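You operate a simulated robot arm through the tools that you are given. There is no shell and no other tool. Be economical: measure what you need, move in short steps, check, and stop when the job is done.

Carry out the task below with a simulated robot arm. There is one attempt and no reset: what you move stays moved.

Task
Tone field 3 of the clamped strap to 70% without scorching it.
Fine: iron back on its rest, switched off; hold it by its handle.

It is judged by the outcome, as a careful person would: the job done as asked, and still so three seconds after it is handed in. It fails if anything else is knocked over, pushed out of place, dropped, spilled or broken.

Robot
A 7-joint arm with a two-finger parallel gripper, fixed in place. Base frame: the origin is at the foot of the arm, x ahead of it, y to its left, z up. Lengths are in mm, angles in degrees, forces in N, time in s.
With the tool pointing down near the work surface it reaches from about 460 to 920 mm from the base axis. Its first joint turns from -115.0 to 115.0 degrees. Payload 3.91 kg.
Tool frame: the origin (TCP) lies between the finger pads and is the grasp point; the fingertips stand 30 mm ahead of it; z points along the fingers, y is the line along which they close. The gripper opens to 110 mm. The fingers are 20 mm wide and 10 mm thick; the gripper's body (48 by 112 mm) begins 55 mm behind the TCP.
Orientation is that of the tool frame in the base frame, as a unit quaternion [x, y, z, w]. With the fingers straight down and closing along the base's y, the tool's x points along the base's -x, its y along +y and its z along -z.

Tools
- The arm moves only by the tool drive_tool. Its argument "motion" is a list of rows, each a list of 7 numbers: the shift along the tool's x, y, z in units of 25 mm (1.0 is 25 mm), then the turn, a rotation vector about the tool's x, y, z in units of 5 degrees (1.0 is 5 degrees), then the opening, from 0 (shut) to 1 (fully open). In form: [[x, y, z, ax, ay, az, hand], ...]. A call has 1 to 10 rows; each row shifts and turns the commanded pose from where the row before left it, along the tool's axes as they then stand. A call with a number of a shift or a turn outside -1 to 1 is refused whole. Each row takes 0.2 s and may step no farther than 50 mm and 8.6 degrees from the row before; otherwise, or with a gripper value out of range, the whole call is refused. Where a pose cannot be reached the arm comes as near as it can. A force on the tool above 40 N (or 10 N above the force at the start of the call, whichever is more), or a blocked arm, ends the call early, and 0.2 s more pass. The fingers move at their own pace (about 153 mm/s each) and stop on an object; they squeeze with about 27 N. The grip force told is the motor's: it shows also when the fingers shut on nothing. Time passes only in rows, and 0.2 s behind the last, so rows that do not move let the fingers close. It gives the time, the measured TCP pose, the force on the tool (base axes), the opening and the grip force at its end, in the units of the frame above (readings bear some noise), and new pictures: "show" is both (left out), scene, wrist or none.
- Cameras (640 x 400 px; columns grow to the right, rows downward): "scene" is fixed at [229.6, 647.6, 1631.6]; the picture's right is [-0.76, -0.65, 0.00], its down [-0.45, 0.52, -0.73] and it looks along [0.48, -0.55, -0.68] (base axes); focal length 323 px, centre (320, 200). "wrist" rides on the gripper at [72, 17, -103] in the tool frame; the picture's right is [-0.23, 0.97, 0.00], its down [-0.76, -0.18, -0.62] and it looks along [-0.61, -0.14, 0.78] (tool axes); focal length 222 px, centre (320, 200). There is no depth. A picture from a camera that has moved, and an enlarged one, comes with that camera's place and axes in the base frame and with its lens. The place of the scene camera against the robot may be out by one fixed shift of up to 25 mm in any direction.
- slide_trunk(by): slides the trunk up (or, below 0, down) by that many mm; the arm rides with it, the base frame stays. It gives what a move gives, with no picture.
- inspect(camera, box): a new picture of the part [left, top, right, bottom] of that camera's present view, enlarged. The clock stands still meanwhile.
- close_job(): hands the job in; it is judged then, once.

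Go step by step. Nothing tells you positions but the pictures and the camera data: compare them with the known pose of the tool, close in by small moves and look again before you grip or let go. The budget is 120 turns and 170 pictures, counting those below and the enlarged ones. Unless the task says otherwise, let go and move clear before handing in, and close with one line.

The tools are called after ">>>" as a command line: name --pt "numbers of a row" for each row, then --argument value for the rest, lists and objects as JSON in quotes. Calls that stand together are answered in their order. drive_tool: Moves the arm, as the interface text tells. Its arguments: {"type":"object","properties":{"motion":{"type":"array","items":{"type":"array","items":{"type":"number"}}},"show":{"type":"string","enum":["both","scene","wrist","none"]}},"required":["motion"]} The other tools are called the same way: slide_trunk (by) slides the trunk up or down; inspect (camera, box) takes an enlarged picture of a part of a camera's view; close_job () hands the job in.

At the start:

```text
clock: 0.0
tool_pos: [477.9, 56.2, 1203.5]
tool_rot: [0.0, 1.0, 0.001, 0.0]
force: [0.5, -0.2, 1.7]
grip_width: 110.1
grip_force: 0.1
trunk travel left (down, up): [-825.0, 165.0]
```

scene: 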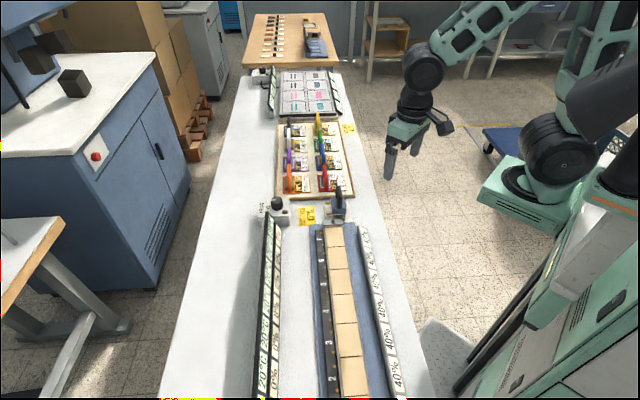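
wrist: 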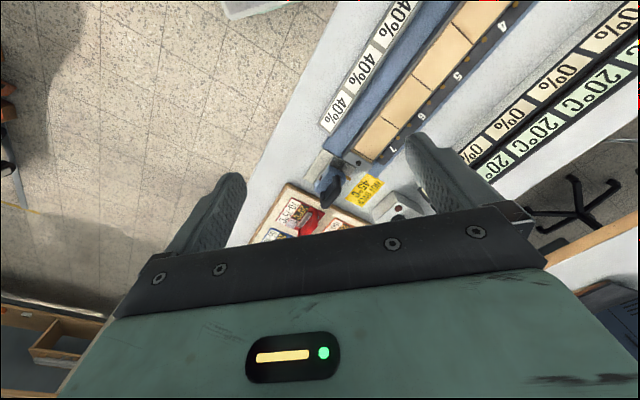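

I see a bench with a long strap with numbered fields, percent and temperature displays, and some tools. I'll look closer first.

>>> inspect --camera "scene" --box '[240, 180, 420, 400]'

>>> inspect --camera "scene" --box '[240, 50, 380, 240]'

>>> inspect --camera "wrist" --box '[240, 0, 640, 250]'

```text
1.82 times, centred on (330, 290) of scene
camera zoom: at [229.6, 647.6, 1631.6], right [-0.76, -0.65, 0.0], down [-0.45, 0.52, -0.73], along [0.48, -0.55, -0.68], focal length 587 px, centre (302, 36)
```

zoom: 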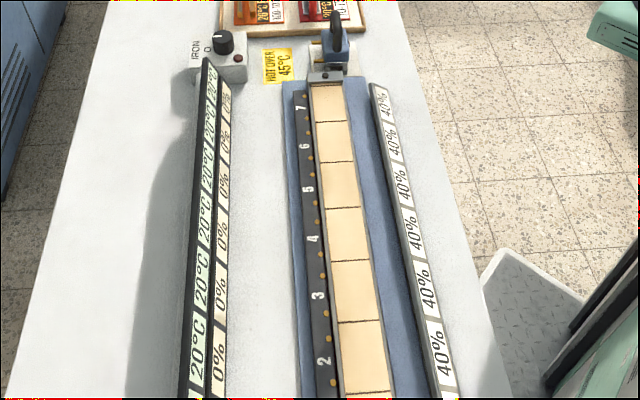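

```text
2.11 times, centred on (310, 145) of scene
camera zoom: at [229.6, 647.6, 1631.6], right [-0.76, -0.65, 0.0], down [-0.45, 0.52, -0.73], along [0.48, -0.55, -0.68], focal length 680 px, centre (341, 316)
```

zoom: 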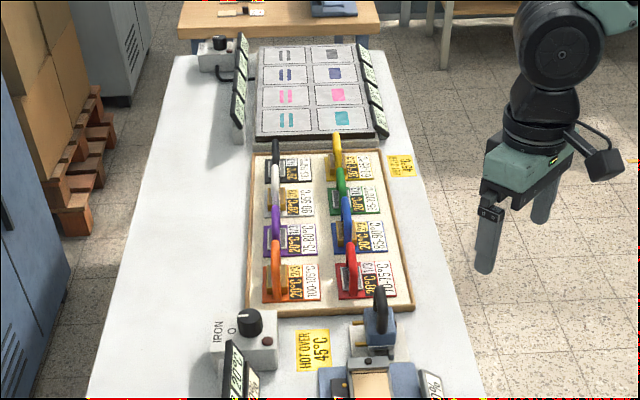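

```text
1.60 times, centred on (440, 125) of wrist
camera zoom: at [405.4, 72.6, 1306.6], right [0.23, 0.97, 0.0], down [0.76, -0.18, 0.62], along [0.61, -0.14, -0.78], focal length 355 px, centre (128, 320)
```

zoom: 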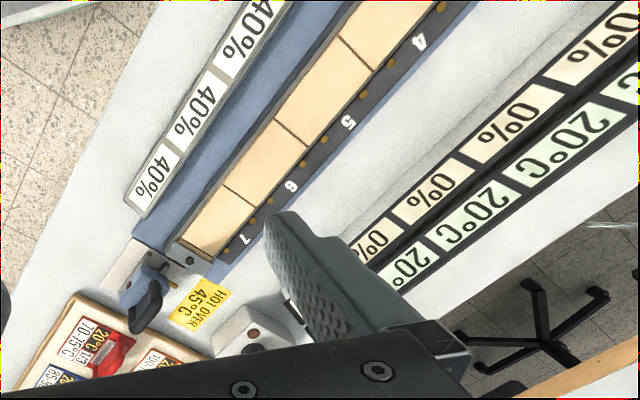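

The strap runs diagonally away from about (650, 90), with the iron on its rest at that end and an IRON knob near (770, 180). I'll move out to see these better.

>>> drive_tool --pt "-1 0.4 0 0 0 0 1" --pt "-1 0.4 0 0 0 0 1" --pt "-1 0.4 0 0 0 0 1" --pt "-1 0.4 0 0 0 0 1" --pt "-1 0.4 0 0 0 0 1" --pt "-1 0.4 0 0 0 0 1" --show "both"

```text
clock: 1.4
tool_pos: [628.0, 113.4, 1202.6]
tool_rot: [0.001, 1.0, 0.0, 0.001]
force: [-0.6, 0.1, 0.6]
grip_width: 109.8
grip_force: 0.0
trunk travel left (down, up): [-825.0, 165.0]
camera wrist: at [555.7, 131.1, 1305.9], right [0.23, 0.97, 0.0], down [0.76, -0.18, 0.62], along [0.61, -0.14, -0.78], focal length 222 px, centre (320, 200)
```

scene: 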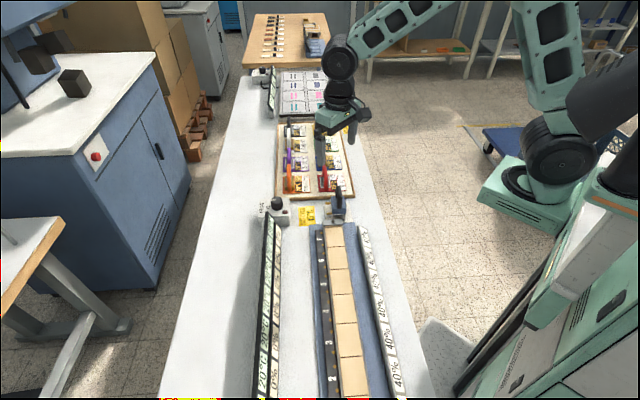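
wrist: 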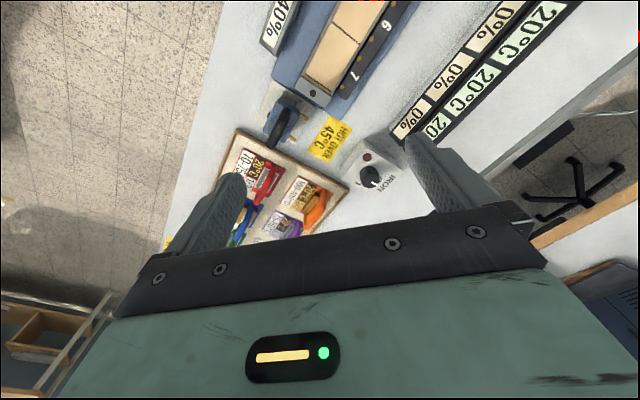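

>>> inspect --camera "wrist" --box '[220, 80, 420, 250]'

>>> inspect --camera "wrist" --box '[250, 0, 580, 160]'

>>> inspect --camera "scene" --box '[250, 185, 370, 245]'

```text
2.35 times, centred on (320, 165) of wrist
camera zoom: at [555.7, 131.1, 1305.9], right [0.23, 0.97, 0.0], down [0.76, -0.18, 0.62], along [0.61, -0.14, -0.78], focal length 523 px, centre (320, 282)
```

zoom: 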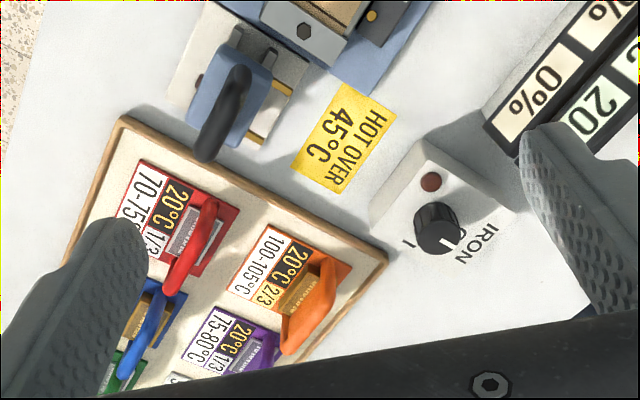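

```text
1.94 times, centred on (415, 80) of wrist
camera zoom: at [555.7, 131.1, 1305.9], right [0.23, 0.97, 0.0], down [0.76, -0.18, 0.62], along [0.61, -0.14, -0.78], focal length 431 px, centre (136, 433)
```

zoom: 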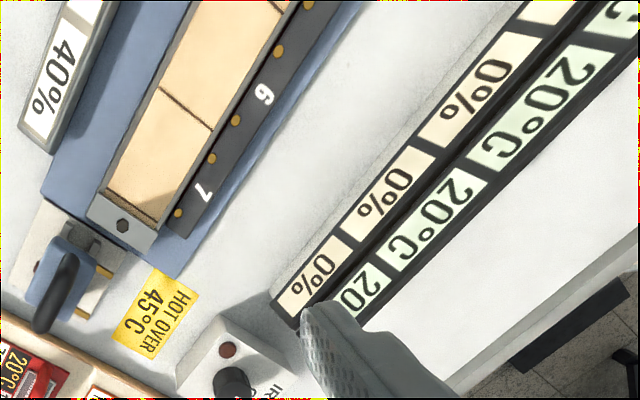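

```text
5.33 times, centred on (310, 215) of scene
camera zoom: at [229.6, 647.6, 1631.6], right [-0.76, -0.65, 0.0], down [-0.45, 0.52, -0.73], along [0.48, -0.55, -0.68], focal length 1723 px, centre (373, 120)
```

zoom: 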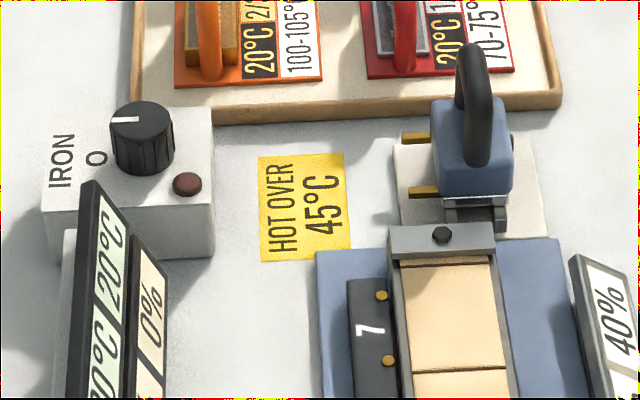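

The iron sits on its rest, and the knob points at O with I a quarter turn away. I'll turn the wrist to line up with the strap.

>>> drive_tool --pt "0 0 0 0 0 1 1" --pt "0 0 0 0 0 1 1" --pt "0 0 0 0 0 1 1" --pt "0 0 0 0 0 1 1" --pt "0 0 0 0 0 1 1" --pt "0 0 0 0 0 1 1" --pt "0 0 0 0 0 1 1" --pt "0 0 0 0 0 1 1" --pt "0 0 0 0 0 1 1" --pt "0 0 0 0 0 1 1" --show "wrist"

```text
clock: 3.6
tool_pos: [627.9, 115.7, 1202.9]
tool_rot: [0.423, 0.906, 0.0, 0.0]
force: [-0.2, -1.2, -0.9]
grip_width: 109.7
grip_force: 0.1
trunk travel left (down, up): [-825.0, 165.0]
camera wrist: at [594.1, 181.9, 1306.0], right [0.89, 0.45, 0.0], down [0.35, -0.7, 0.62], along [0.28, -0.56, -0.78], focal length 222 px, centre (320, 200)
```

wrist: 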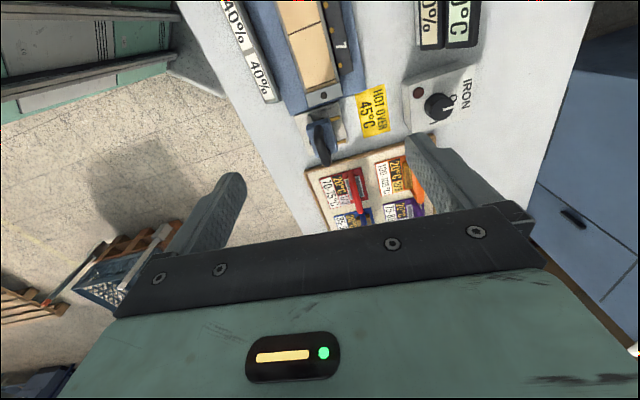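

The strap runs along about (-0.69, 0.72). I'll match the yaw to it and back off along it for a view of the strap, the iron and the displays.

>>> drive_tool --pt "0 0 0 0 0 -0.8 1" --pt "1 0 0.5 0 0 0 1" --pt "1 0 0.5 0 0 0 1" --pt "1 0 0.5 0 0 0 1" --pt "1 0 0.5 0 0 0 1" --pt "1 0 0.5 0 0 0 1" --show "wrist"

>>> inspect --camera "wrist" --box '[200, 0, 520, 200]'

```text
clock: 5.0
tool_pos: [542.4, 205.0, 1141.1]
tool_rot: [0.391, 0.92, 0.0, -0.001]
force: [-0.2, -0.7, 0.3]
grip_width: 110.2
grip_force: 0.2
trunk travel left (down, up): [-825.0, 165.0]
camera wrist: at [504.3, 268.5, 1244.6], right [0.86, 0.51, 0.0], down [0.4, -0.67, 0.62], along [0.32, -0.54, -0.78], focal length 222 px, centre (320, 200)
```

wrist: 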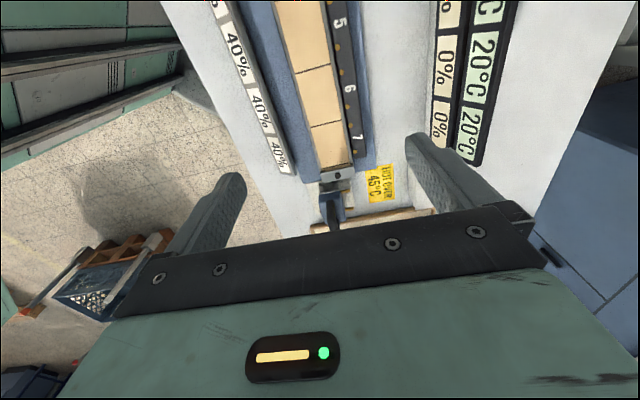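

```text
2.00 times, centred on (360, 100) of wrist
camera zoom: at [504.3, 268.5, 1244.6], right [0.86, 0.51, 0.0], down [0.4, -0.67, 0.62], along [0.32, -0.54, -0.78], focal length 444 px, centre (240, 400)
```

zoom: 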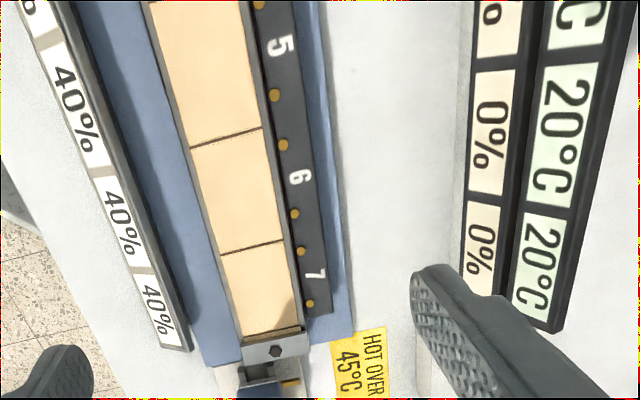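

Fields are about 75 mm long, so field 3 should be centred near (390, 357). I'll check the displays around fields 1–4 with the scene camera.

>>> inspect --camera "scene" --box '[240, 290, 416, 400]'

>>> drive_tool --pt "1 0 0 0 0 0 1" --pt "1 0 0 0 0 0 1" --pt "1 0 0 0 0 0 1" --pt "1 0 0 0 0 0 1" --pt "1 0 0 0 0 0 1" --pt "1 0 0 0 0 0 1" --pt "1 0 0 0 0 0 1" --show "both"

```text
3.64 times, centred on (328, 345) of scene
camera zoom: at [229.6, 647.6, 1631.6], right [-0.76, -0.65, 0.0], down [-0.45, 0.52, -0.73], along [0.48, -0.55, -0.68], focal length 1175 px, centre (291, -327)
```

zoom: 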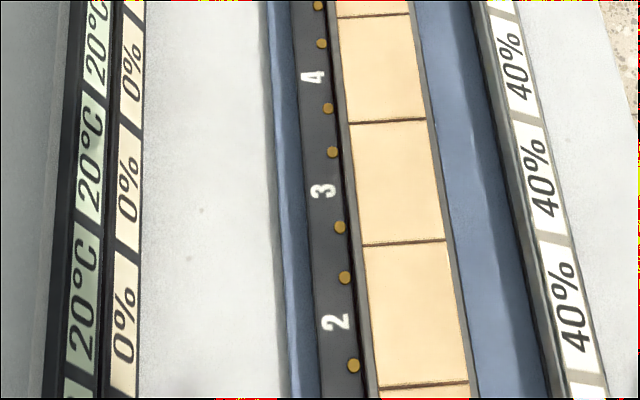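

```text
clock: 6.6
tool_pos: [420.5, 332.4, 1139.3]
tool_rot: [0.391, 0.92, -0.001, 0.001]
force: [-0.5, 0.3, -0.6]
grip_width: 109.9
grip_force: 0.0
trunk travel left (down, up): [-825.0, 165.0]
camera wrist: at [382.9, 395.5, 1242.2], right [0.86, 0.51, 0.0], down [0.4, -0.67, 0.62], along [0.32, -0.54, -0.78], focal length 222 px, centre (320, 200)
```

scene: 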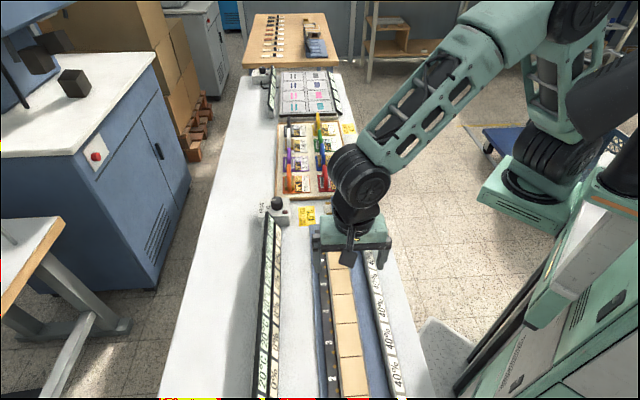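
wrist: 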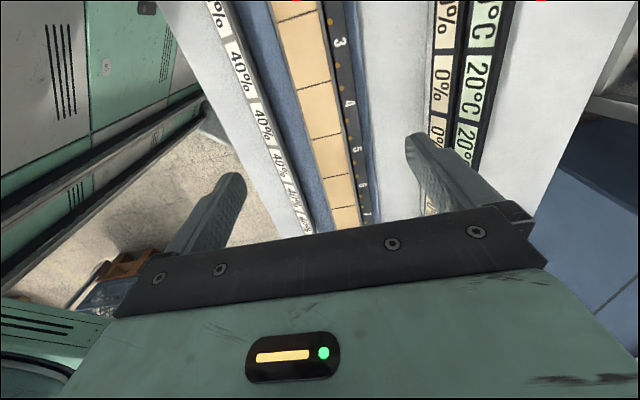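

All fields read 20 °C and 0 % tone, with 40 % on the other strip, probably moisture. I'll switch the iron on first, so I'm heading for the knob near (797, 171, 953).

>>> drive_tool --pt "-0.94 0.4 0 0 0 0 1" --pt "-0.94 0.4 0 0 0 0 1" --pt "-0.94 0.4 0 0 0 0 1" --pt "-0.94 0.4 0 0 0 0 1" --pt "-0.94 0.4 0 0 0 0 1" --pt "-0.94 0.4 0 0 0 0 1" --pt "-0.94 0.4 0 0 0 0 1" --pt "-0.94 0.4 0 0 0 0 1" --pt "-0.94 0.4 0 0 0 0 1" --pt "-0.94 0.4 0 0 0 0 1" --show "wrist"

>>> inspect --camera "wrist" --box '[240, 60, 440, 210]'

```text
clock: 8.8
tool_pos: [654.4, 234.4, 1143.5]
tool_rot: [0.391, 0.921, 0.0, 0.0]
force: [0.5, -0.2, -1.6]
grip_width: 110.0
grip_force: 0.0
trunk travel left (down, up): [-825.0, 165.0]
camera wrist: at [616.9, 297.8, 1245.5], right [0.86, 0.51, 0.0], down [0.4, -0.67, 0.62], along [0.32, -0.54, -0.78], focal length 222 px, centre (320, 200)
```

wrist: 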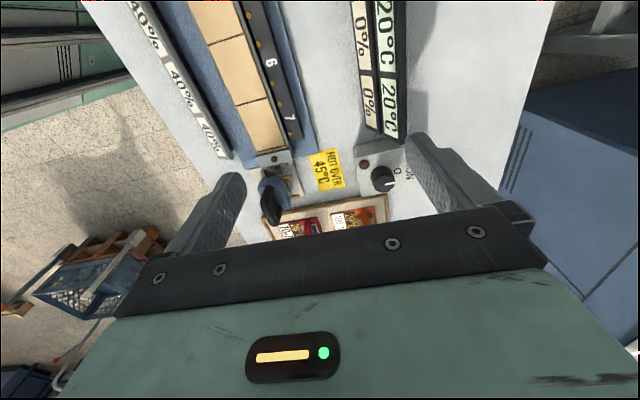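

```text
2.67 times, centred on (340, 135) of wrist
camera zoom: at [616.9, 297.8, 1245.5], right [0.86, 0.51, 0.0], down [0.4, -0.67, 0.62], along [0.32, -0.54, -0.78], focal length 592 px, centre (267, 373)
```

zoom: 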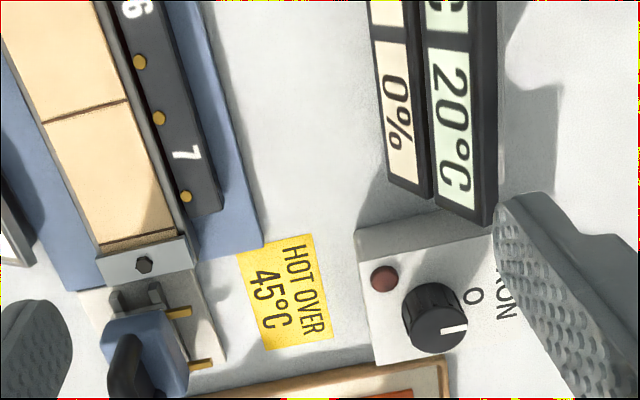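

>>> drive_tool --pt "-0.98 0.43 0 0 0 -1 1" --pt "-0.9 0.58 0 0 0 -1 1" --pt "-0.85 0.65 0 0 0 -1 1" --pt "-0.8 0.7 0.6 0 0 -1 1" --pt "-0.75 0.75 0.6 0 0 -1 1" --pt "-0.7 0.8 0.6 0 0 -1 1" --pt "0 0 0.5 0 0 -1 1" --pt "0 0 0.5 0 0 -1 1" --pt "0 0 0.5 0 0 -1 1" --show "both"

```text
clock: 10.8
tool_pos: [806.6, 245.4, 1058.0]
tool_rot: [0.008, 1.0, 0.001, -0.001]
force: [0.0, 0.0, -0.4]
grip_width: 110.1
grip_force: 0.1
trunk travel left (down, up): [-825.0, 165.0]
camera wrist: at [735.8, 263.3, 1161.8], right [0.24, 0.97, 0.0], down [0.76, -0.19, 0.62], along [0.6, -0.15, -0.78], focal length 222 px, centre (320, 200)
```

scene: 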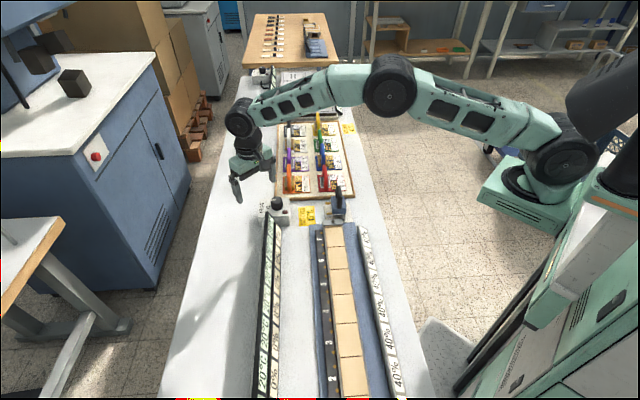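
wrist: 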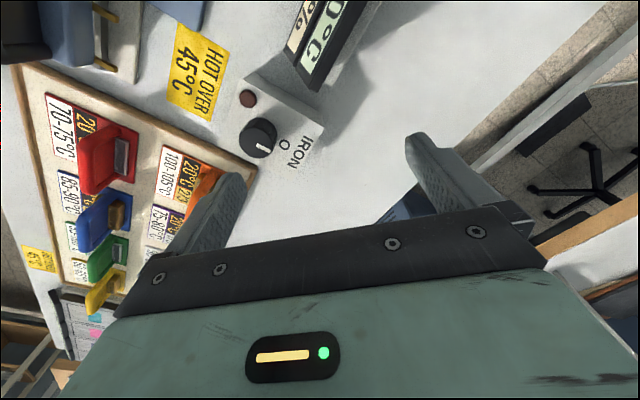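

>>> inspect --camera "wrist" --box '[200, 60, 360, 180]'

>>> drive_tool --pt "0 -1 0 0 0 0 1" --pt "0 -1 0 0 0 0 1" --pt "0 -0.6 0 0 0 0 1" --show "both"

```text
3.33 times, centred on (280, 120) of wrist
camera zoom: at [735.8, 263.3, 1161.8], right [0.24, 0.97, 0.0], down [0.76, -0.19, 0.62], along [0.6, -0.15, -0.78], focal length 740 px, centre (453, 467)
```

zoom: 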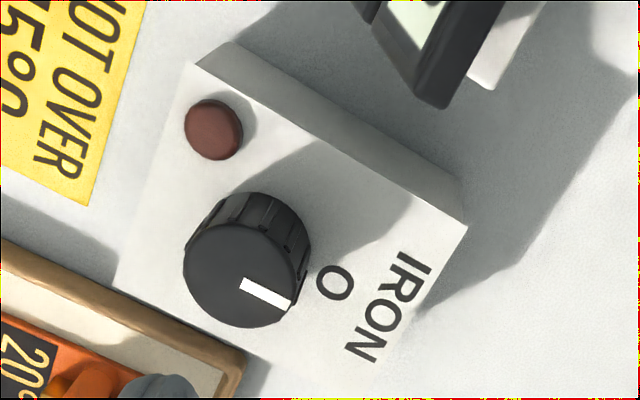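

```text
clock: 11.6
tool_pos: [806.9, 180.1, 1058.5]
tool_rot: [0.009, 1.0, 0.0, 0.0]
force: [0.7, 0.3, 0.2]
grip_width: 110.1
grip_force: 0.1
trunk travel left (down, up): [-825.0, 165.0]
camera wrist: at [734.9, 197.7, 1162.2], right [0.24, 0.97, 0.0], down [0.76, -0.19, 0.62], along [0.6, -0.15, -0.78], focal length 222 px, centre (320, 200)
```

scene: 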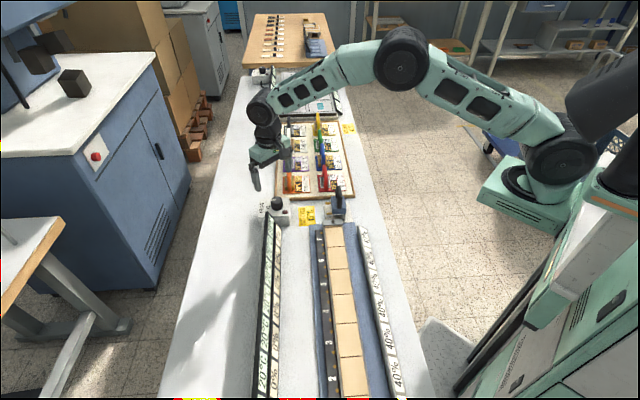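
wrist: 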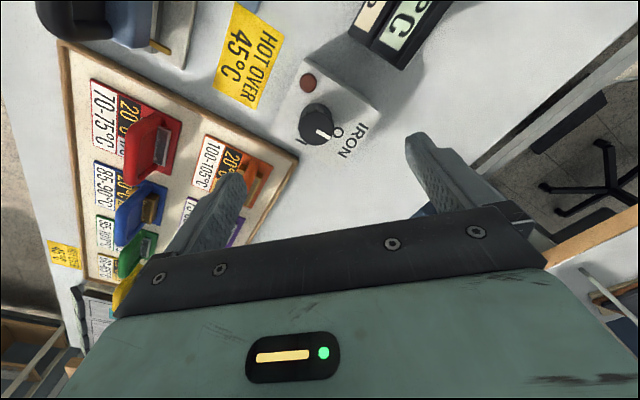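

The knob top is near (809, 175, 947), about 38 mm across. I'll descend to grip its upper part with the opening narrowed.

>>> drive_tool --pt "0 -0.18 0.8 0 0 0 0.65" --pt "0 0 1 0 0 0 0.65" --pt "0 0 1 0 0 0 0.65" --pt "0 0 0 0 0 0 0.65" --show "both"

>>> inspect --camera "scene" --box '[230, 150, 350, 225]'

```text
clock: 12.6
tool_pos: [805.5, 174.3, 989.0]
tool_rot: [0.009, 1.0, 0.0, 0.0]
force: [0.3, -0.8, -0.4]
grip_width: 71.3
grip_force: 0.1
trunk travel left (down, up): [-825.0, 165.0]
camera wrist: at [733.6, 192.8, 1092.4], right [0.24, 0.97, 0.0], down [0.76, -0.19, 0.62], along [0.6, -0.15, -0.78], focal length 222 px, centre (320, 200)
```

scene: 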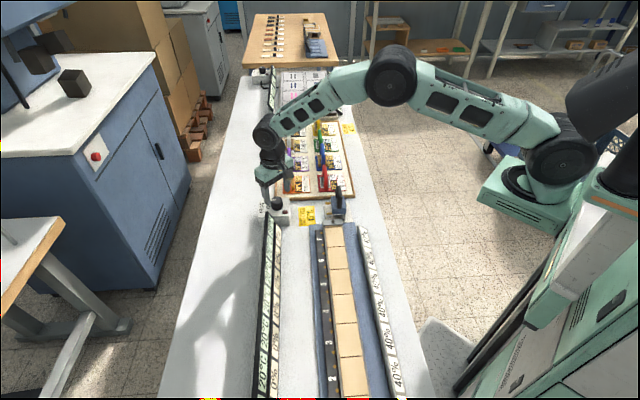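
wrist: 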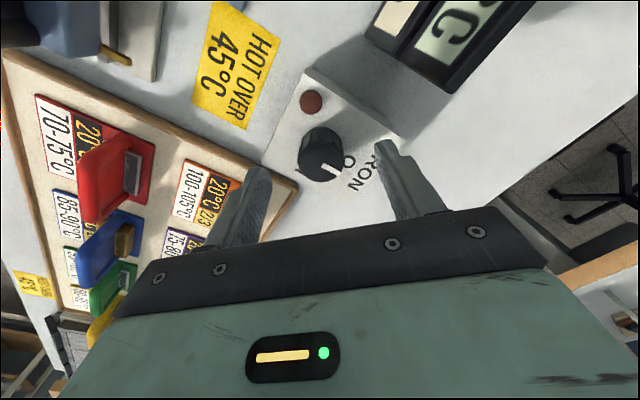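

```text
5.33 times, centred on (290, 188) of scene
camera zoom: at [229.6, 647.6, 1631.6], right [-0.76, -0.65, 0.0], down [-0.45, 0.52, -0.73], along [0.48, -0.55, -0.68], focal length 1723 px, centre (480, 267)
```

zoom: 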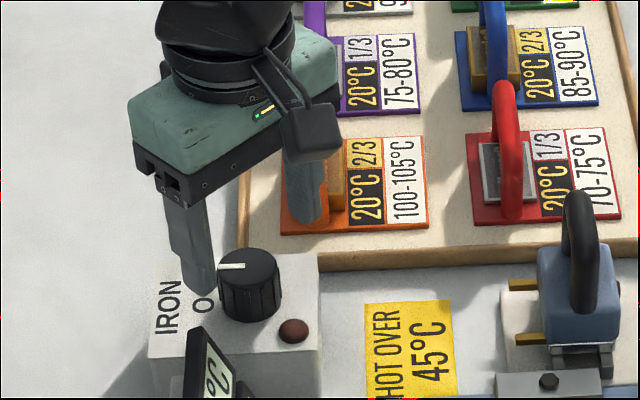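

The gripper is centred over the knob. I'll descend the last 30 mm and close on it.

>>> drive_tool --pt "0 0 0.6 0 0 0 0.65" --pt "0 0 0.6 0 0 0 0.65" --pt "0 0 0 0 0 0 0.65" --show "both"

>>> inspect --camera "scene" --box '[230, 150, 350, 225]'

```text
clock: 13.4
tool_pos: [806.2, 176.2, 959.2]
tool_rot: [0.009, 1.0, -0.001, 0.0]
force: [-0.6, 0.0, 0.6]
grip_width: 71.6
grip_force: 0.1
trunk travel left (down, up): [-825.0, 165.0]
camera wrist: at [734.2, 192.9, 1061.6], right [0.24, 0.97, 0.0], down [0.76, -0.19, 0.62], along [0.6, -0.15, -0.78], focal length 222 px, centre (320, 200)
```

scene: 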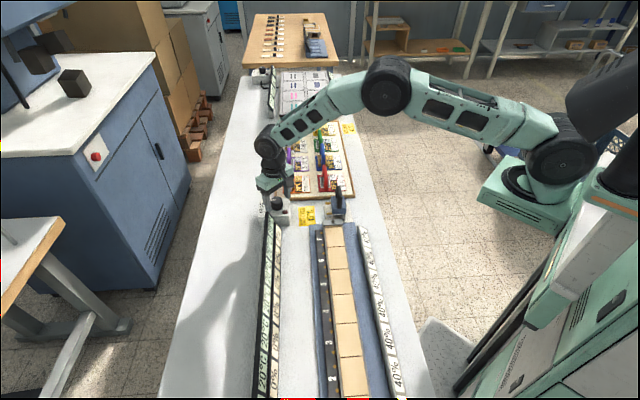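
wrist: 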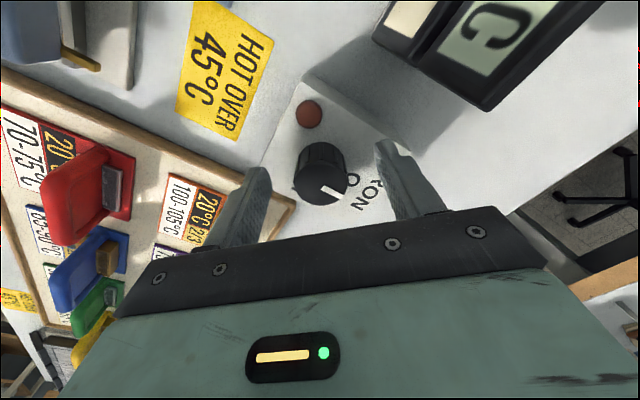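

```text
5.33 times, centred on (290, 188) of scene
camera zoom: at [229.6, 647.6, 1631.6], right [-0.76, -0.65, 0.0], down [-0.45, 0.52, -0.73], along [0.48, -0.55, -0.68], focal length 1723 px, centre (480, 267)
```

zoom: 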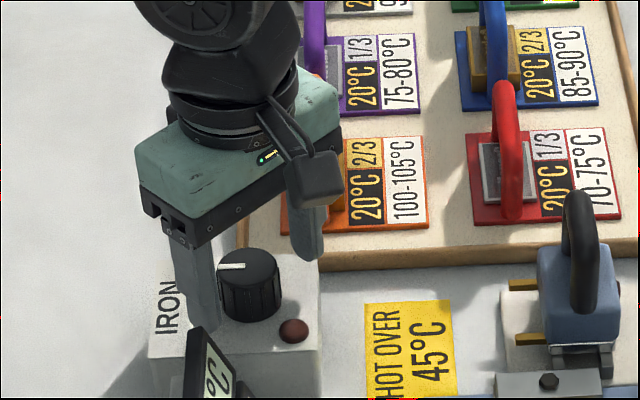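

>>> drive_tool --pt "0 0 0 0 0 0 0.3" --pt "0 0 0 0 0 0 0.2" --pt "0 0 0 0 0 0 0.2" --show "scene"

```text
clock: 14.2
tool_pos: [806.4, 172.5, 958.8]
tool_rot: [0.009, 1.0, -0.002, 0.001]
force: [-0.6, -8.7, 0.9]
grip_width: 34.6
grip_force: 45.2
trunk travel left (down, up): [-825.0, 165.0]
```

scene: 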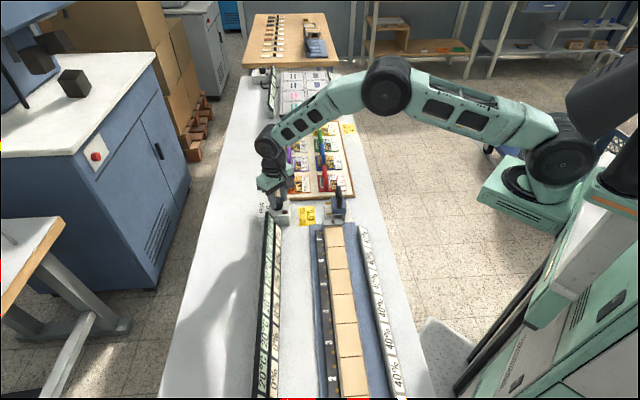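

The knob is gripped with a slight side load, so I'll shift 3.5 mm to relieve it and turn clockwise.

>>> drive_tool --pt "0 -0.14 0 0 0 0 0.2" --pt "0 0 0 0 0 1 0.2" --pt "0 0 0 0 0 1 0.2" --pt "0 0 0 0 0 1 0.2" --pt "0 0 0 0 0 1 0.2" --pt "0 0 0 0 0 1 0.2" --pt "0 0 0 0 0 1 0.2" --show "both"

```text
clock: 15.8
tool_pos: [806.7, 177.6, 958.0]
tool_rot: [0.251, 0.968, 0.006, 0.004]
force: [9.6, 11.0, -11.1]
grip_width: 34.9
grip_force: 45.0
trunk travel left (down, up): [-825.0, 165.0]
stopped in row 7: the force on the tool passed its limit (the readings are from after the stop); the commanded pose is now the measured one
camera wrist: at [751.5, 226.5, 1061.7], right [0.67, 0.74, 0.01], down [0.57, -0.53, 0.62], along [0.47, -0.41, -0.78], focal length 222 px, centre (320, 200)
```

scene: 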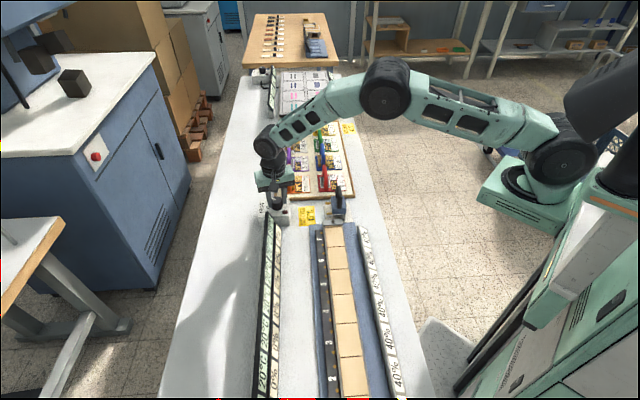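
wrist: 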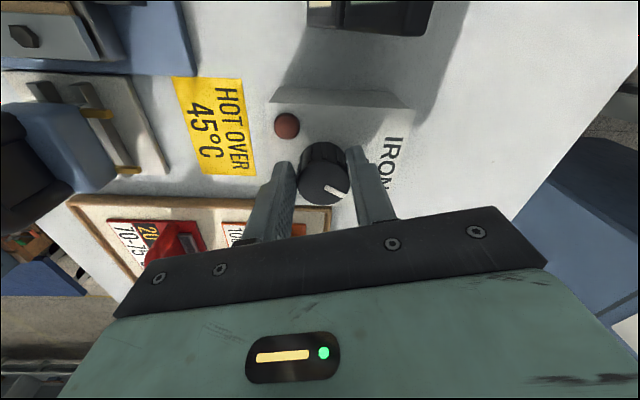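

>>> drive_tool --pt "0 0 0 0 0 0 0.2" --pt "0 0 0 0 0 0.6 0.2" --pt "0 0 0 0 0 0.6 0.2" --pt "0 0 0 0 0 0.6 0.2" --show "wrist"

```text
clock: 16.8
tool_pos: [809.3, 180.0, 958.3]
tool_rot: [0.327, 0.945, 0.006, 0.002]
force: [14.8, 26.5, -12.4]
grip_width: 34.7
grip_force: 45.0
trunk travel left (down, up): [-825.0, 165.0]
camera wrist: at [761.0, 235.9, 1061.9], right [0.78, 0.62, 0.01], down [0.48, -0.62, 0.62], along [0.4, -0.48, -0.78], focal length 222 px, centre (320, 200)
```

wrist: 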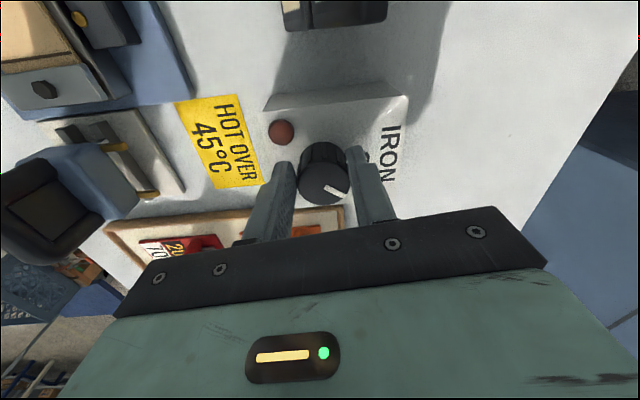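

Side load is growing, so the grip may be off centre. I'll open, relax and take a look.

>>> drive_tool --pt "0 0 0 0 0 0 0.5" --pt "0 0 0 0 0 0 0.6" --pt "0 0 0 0 0 0 0.6" --show "wrist"

>>> inspect --camera "wrist" --box '[220, 90, 420, 230]'

>>> inspect --camera "scene" --box '[230, 150, 350, 225]'

```text
clock: 17.6
tool_pos: [806.0, 174.3, 959.0]
tool_rot: [0.326, 0.945, 0.004, 0.002]
force: [-0.4, -0.7, -0.7]
grip_width: 66.3
grip_force: 0.1
trunk travel left (down, up): [-825.0, 165.0]
camera wrist: at [760.2, 232.5, 1062.2], right [0.78, 0.62, 0.01], down [0.49, -0.62, 0.62], along [0.39, -0.48, -0.78], focal length 222 px, centre (320, 200)
```

wrist: 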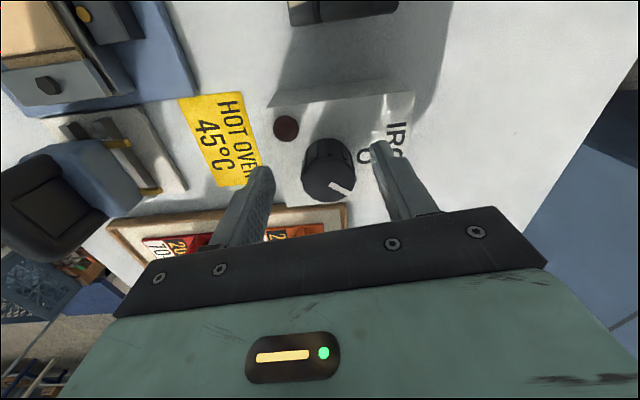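

```text
2.86 times, centred on (320, 160) of wrist
camera zoom: at [760.2, 232.5, 1062.2], right [0.78, 0.62, 0.01], down [0.49, -0.62, 0.62], along [0.39, -0.48, -0.78], focal length 635 px, centre (320, 314)
```

zoom: 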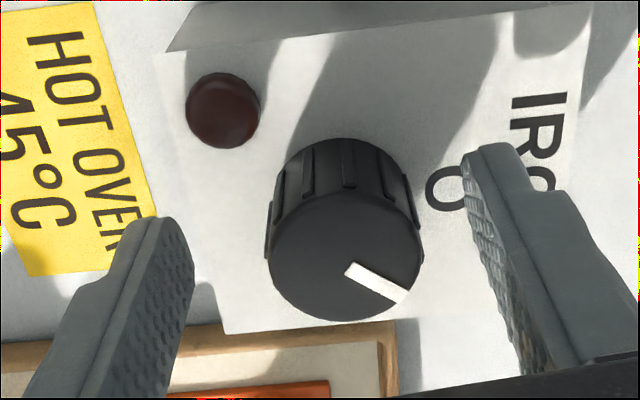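

```text
5.33 times, centred on (290, 188) of scene
camera zoom: at [229.6, 647.6, 1631.6], right [-0.76, -0.65, 0.0], down [-0.45, 0.52, -0.73], along [0.48, -0.55, -0.68], focal length 1723 px, centre (480, 267)
```

zoom: 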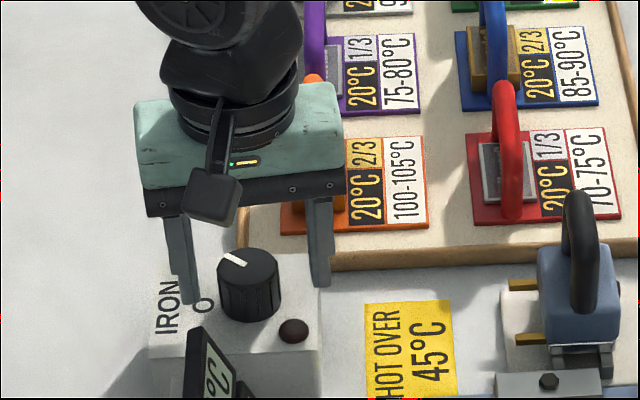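

The knob did turn about 30°. I'll re-centre on it near (810, 178), regrip and continue.

>>> drive_tool --pt "-0.06 0.16 0 0 0 0 0.6" --pt "0 0 0 0 0 0 0.2" --pt "0 0 0 0 0 0 0.2" --pt "0 0 0 0 0 0 0.2" --show "none"

```text
clock: 18.6
tool_pos: [811.2, 178.2, 959.2]
tool_rot: [0.328, 0.945, 0.003, 0.0]
force: [-5.1, -4.9, -1.2]
grip_width: 34.9
grip_force: 45.3
trunk travel left (down, up): [-825.0, 165.0]
```

>>> drive_tool --pt "0 0 0 0 0 0.8 0.2" --pt "0 0 0 0 0 0.8 0.2" --pt "0 0 0 0 0 0.8 0.2" --pt "0 0 0 0 0 0.8 0.2" --pt "0 0 0 0 0 0.8 0.2" --pt "0 0 0 0 0 0.8 0.2" --pt "0 0 0 0 0 0.8 0.2" --show "wrist"

```text
clock: 20.2
tool_pos: [813.1, 179.4, 958.9]
tool_rot: [0.546, 0.838, 0.007, 0.003]
force: [29.3, 9.3, -6.1]
grip_width: 34.7
grip_force: 44.9
trunk travel left (down, up): [-825.0, 165.0]
camera wrist: at [798.4, 251.7, 1062.9], right [0.98, 0.18, 0.01], down [0.14, -0.77, 0.62], along [0.12, -0.61, -0.79], focal length 222 px, centre (320, 200)
```

wrist: 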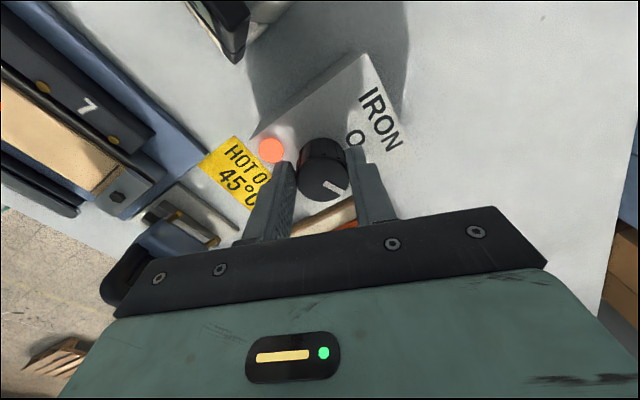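

The lamp is lit, so the iron is on. I'll release and see where the pointer settles.

>>> drive_tool --pt "0 0 0 0 0 0 0.5" --pt "0 0 0 0 0 0 0.6" --pt "0 0 0 0 0 0 0.6" --show "none"

>>> inspect --camera "wrist" --box '[220, 70, 420, 230]'

>>> inspect --camera "scene" --box '[230, 150, 370, 235]'

```text
clock: 21.0
tool_pos: [809.9, 179.2, 959.6]
tool_rot: [0.546, 0.838, 0.005, -0.001]
force: [-0.5, 0.0, -0.6]
grip_width: 65.9
grip_force: 0.0
trunk travel left (down, up): [-825.0, 165.0]
```

```text
2.50 times, centred on (320, 150) of wrist
camera zoom: at [795.8, 250.6, 1062.6], right [0.98, 0.19, 0.01], down [0.14, -0.77, 0.62], along [0.12, -0.61, -0.79], focal length 555 px, centre (320, 325)
```

zoom: 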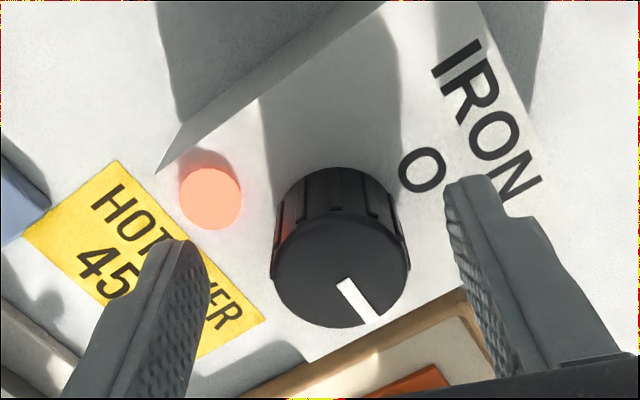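

```text
4.57 times, centred on (300, 192) of scene
camera zoom: at [229.6, 647.6, 1631.6], right [-0.76, -0.65, 0.0], down [-0.45, 0.52, -0.73], along [0.48, -0.55, -0.68], focal length 1477 px, centre (411, 234)
```

zoom: 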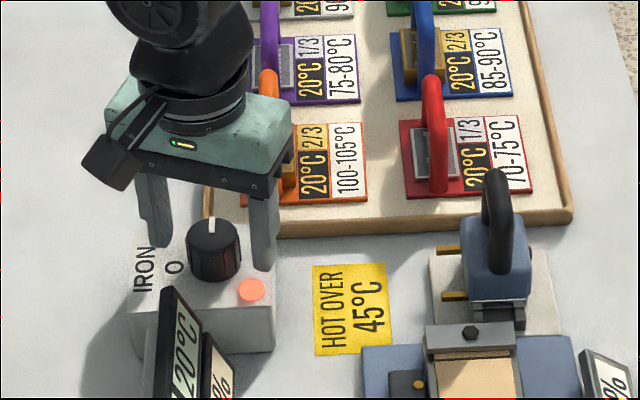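

The knob snapped to I. Next I rise, realign with the strap and move over the iron for a close look.

>>> drive_tool --pt "0 0 -1 0 0 0 0.9" --pt "0 0 -1 0 0 0 0.9" --pt "0 0 -1 0 0 -1 0.9" --pt "0 0 -1 0 0 -1 0.9" --pt "0 0 -1 0 0 -1 0.9" --pt "0 0 0 0 0 -1 0.9" --show "none"

>>> drive_tool --pt "0 -0.96 0 0 0 0 0.9" --pt "0 -0.96 0 0 0 0 0.9" --pt "0 -0.96 0 0 0 0 0.9" --pt "0 -0.96 0 0 0 0 0.9" --pt "0 -0.96 0 0 0 0 0.9" --pt "0 -0.96 0 0 0 0 0.9" --pt "0 -0.96 0 0 0 0 0.9" --pt "0 -0.96 0 0 0 0 0.9" --show "wrist"

>>> inspect --camera "wrist" --box '[220, 60, 420, 210]'

>>> inspect --camera "scene" --box '[300, 150, 380, 230]'

```text
clock: 22.4
tool_pos: [809.6, 175.5, 1085.8]
tool_rot: [0.392, 0.92, 0.004, 0.0]
force: [0.2, -0.6, 0.4]
grip_width: 98.8
grip_force: 0.0
trunk travel left (down, up): [-825.0, 165.0]
```

```text
clock: 24.2
tool_pos: [671.6, 44.7, 1082.6]
tool_rot: [0.392, 0.92, 0.006, 0.002]
force: [0.0, 0.6, -0.3]
grip_width: 99.2
grip_force: 0.1
trunk travel left (down, up): [-825.0, 165.0]
camera wrist: at [631.7, 107.2, 1186.2], right [0.86, 0.51, 0.01], down [0.4, -0.68, 0.62], along [0.32, -0.53, -0.78], focal length 222 px, centre (320, 200)
```

wrist: 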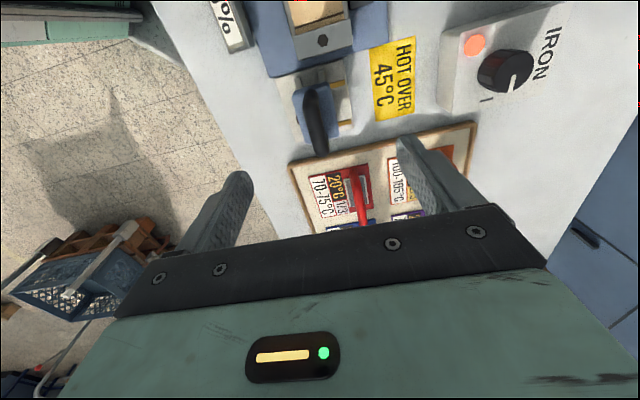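

```text
2.67 times, centred on (320, 135) of wrist
camera zoom: at [631.7, 107.2, 1186.2], right [0.86, 0.51, 0.01], down [0.4, -0.68, 0.62], along [0.32, -0.53, -0.78], focal length 592 px, centre (320, 373)
```

zoom: 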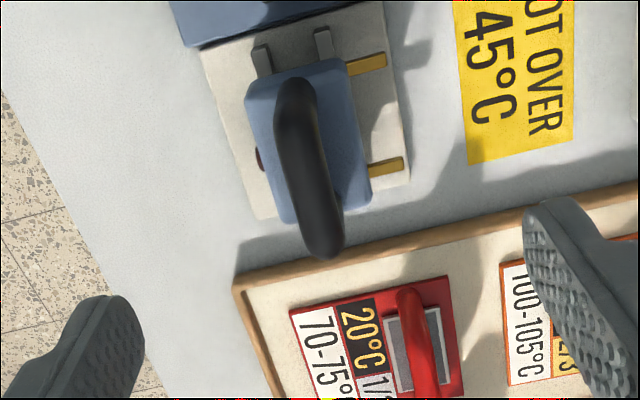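

```text
5.00 times, centred on (340, 190) of scene
camera zoom: at [229.6, 647.6, 1631.6], right [-0.76, -0.65, 0.0], down [-0.45, 0.52, -0.73], along [0.48, -0.55, -0.68], focal length 1615 px, centre (220, 250)
```

zoom: 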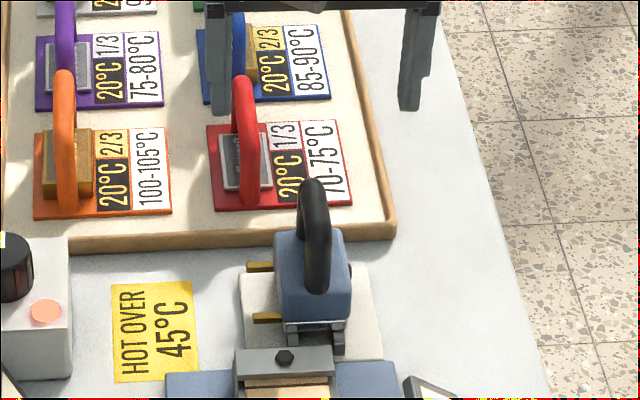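

The handle is an arch with its top bar centred near (666, 46), top z≈982, along the strap direction. I'll descend over it.

>>> drive_tool --pt "0.19 -0.12 0.5 0 0 0 0.6" --pt "0 0 1 0 0 0 0.6" --pt "0 0 1 0 0 0 0.6" --pt "0 0 0.6 0 0 0 0.6" --pt "0 0 0 0 0 0 0.6" --show "wrist"

>>> inspect --camera "wrist" --box '[220, 90, 420, 240]'

>>> inspect --camera "scene" --box '[300, 150, 380, 230]'

```text
clock: 25.4
tool_pos: [666.4, 47.2, 1004.4]
tool_rot: [0.393, 0.92, 0.006, 0.001]
force: [0.4, -0.5, 0.8]
grip_width: 66.2
grip_force: 0.3
trunk travel left (down, up): [-825.0, 165.0]
camera wrist: at [628.0, 110.2, 1108.1], right [0.86, 0.51, 0.01], down [0.4, -0.68, 0.62], along [0.32, -0.53, -0.78], focal length 222 px, centre (320, 200)
```

wrist: 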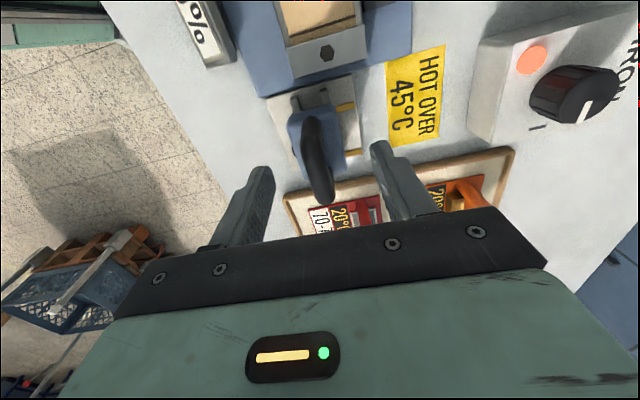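

```text
2.67 times, centred on (320, 165) of wrist
camera zoom: at [628.0, 110.2, 1108.1], right [0.86, 0.51, 0.01], down [0.4, -0.68, 0.62], along [0.32, -0.53, -0.78], focal length 592 px, centre (320, 293)
```

zoom: 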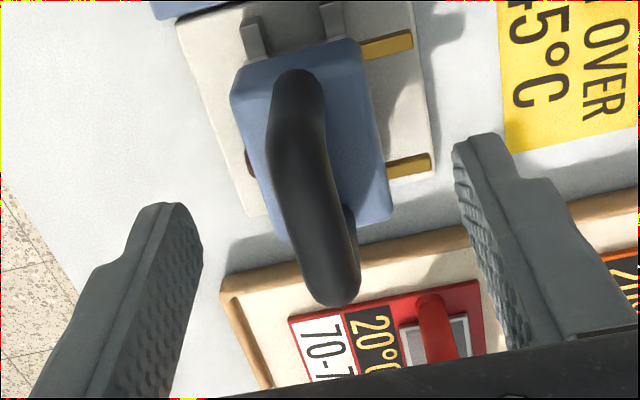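

```text
5.00 times, centred on (340, 190) of scene
camera zoom: at [229.6, 647.6, 1631.6], right [-0.76, -0.65, 0.0], down [-0.45, 0.52, -0.73], along [0.48, -0.55, -0.68], focal length 1615 px, centre (220, 250)
```

zoom: 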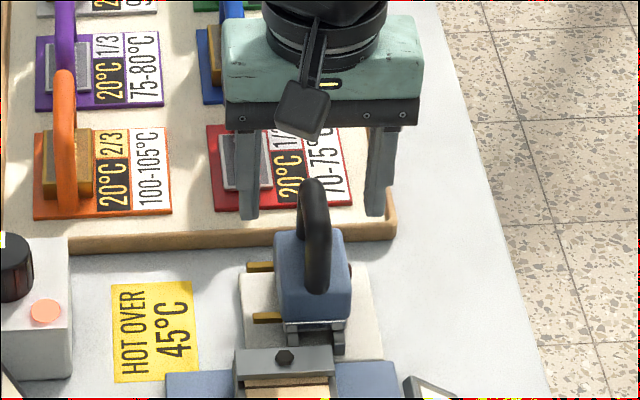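

>>> drive_tool --pt "0.15 0 0.55 0 0 0 0.6" --pt "0 0 0.55 0 0 0 0.6" --pt "0 0 0 0 0 0 0.6" --show "wrist"

>>> inspect --camera "scene" --box '[300, 150, 380, 230]'

```text
clock: 26.2
tool_pos: [663.8, 49.1, 975.6]
tool_rot: [0.393, 0.919, 0.006, 0.001]
force: [-0.9, 0.2, -0.1]
grip_width: 65.8
grip_force: 0.1
trunk travel left (down, up): [-825.0, 165.0]
camera wrist: at [625.1, 112.9, 1079.6], right [0.86, 0.51, 0.01], down [0.4, -0.68, 0.62], along [0.32, -0.53, -0.78], focal length 222 px, centre (320, 200)
```

wrist: 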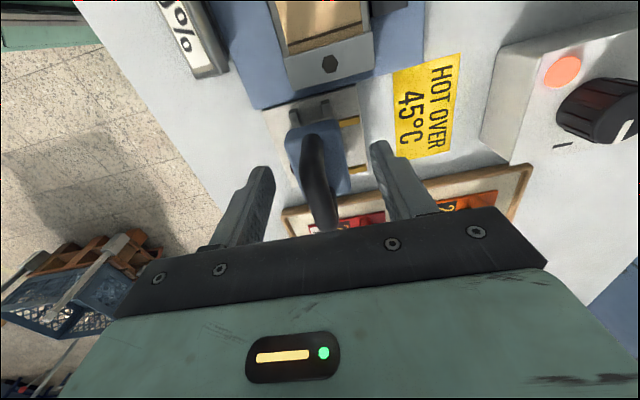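

```text
5.00 times, centred on (340, 190) of scene
camera zoom: at [229.6, 647.6, 1631.6], right [-0.76, -0.65, 0.0], down [-0.45, 0.52, -0.73], along [0.48, -0.55, -0.68], focal length 1615 px, centre (220, 250)
```

zoom: 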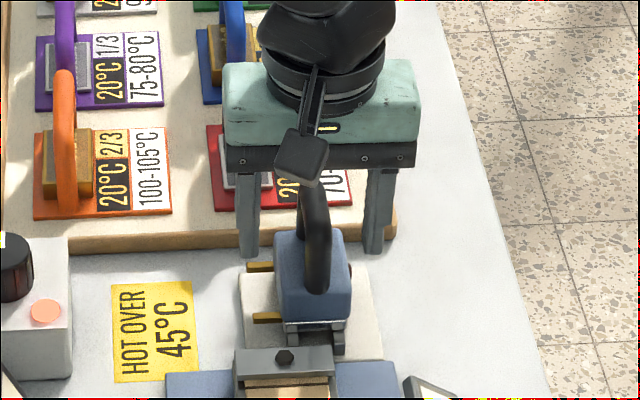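

The fingers straddle the handle. I'll close on it and check the side force.

>>> drive_tool --pt "0 0 0 0 0 0 0.3" --pt "0 0 0 0 0 0 0.08" --pt "0 0 0 0 0 0 0.05" --pt "0 0 0 0 0 0 0.05" --show "wrist"

```text
clock: 27.2
tool_pos: [663.0, 49.6, 976.9]
tool_rot: [0.392, 0.92, 0.006, 0.001]
force: [-0.6, -0.8, 0.2]
grip_width: 16.8
grip_force: 27.3
trunk travel left (down, up): [-825.0, 165.0]
camera wrist: at [625.1, 112.8, 1079.5], right [0.86, 0.51, 0.01], down [0.4, -0.68, 0.62], along [0.32, -0.53, -0.78], focal length 222 px, centre (320, 200)
```

wrist: 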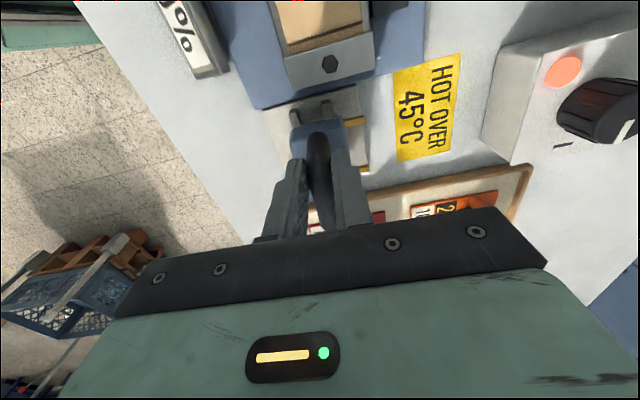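

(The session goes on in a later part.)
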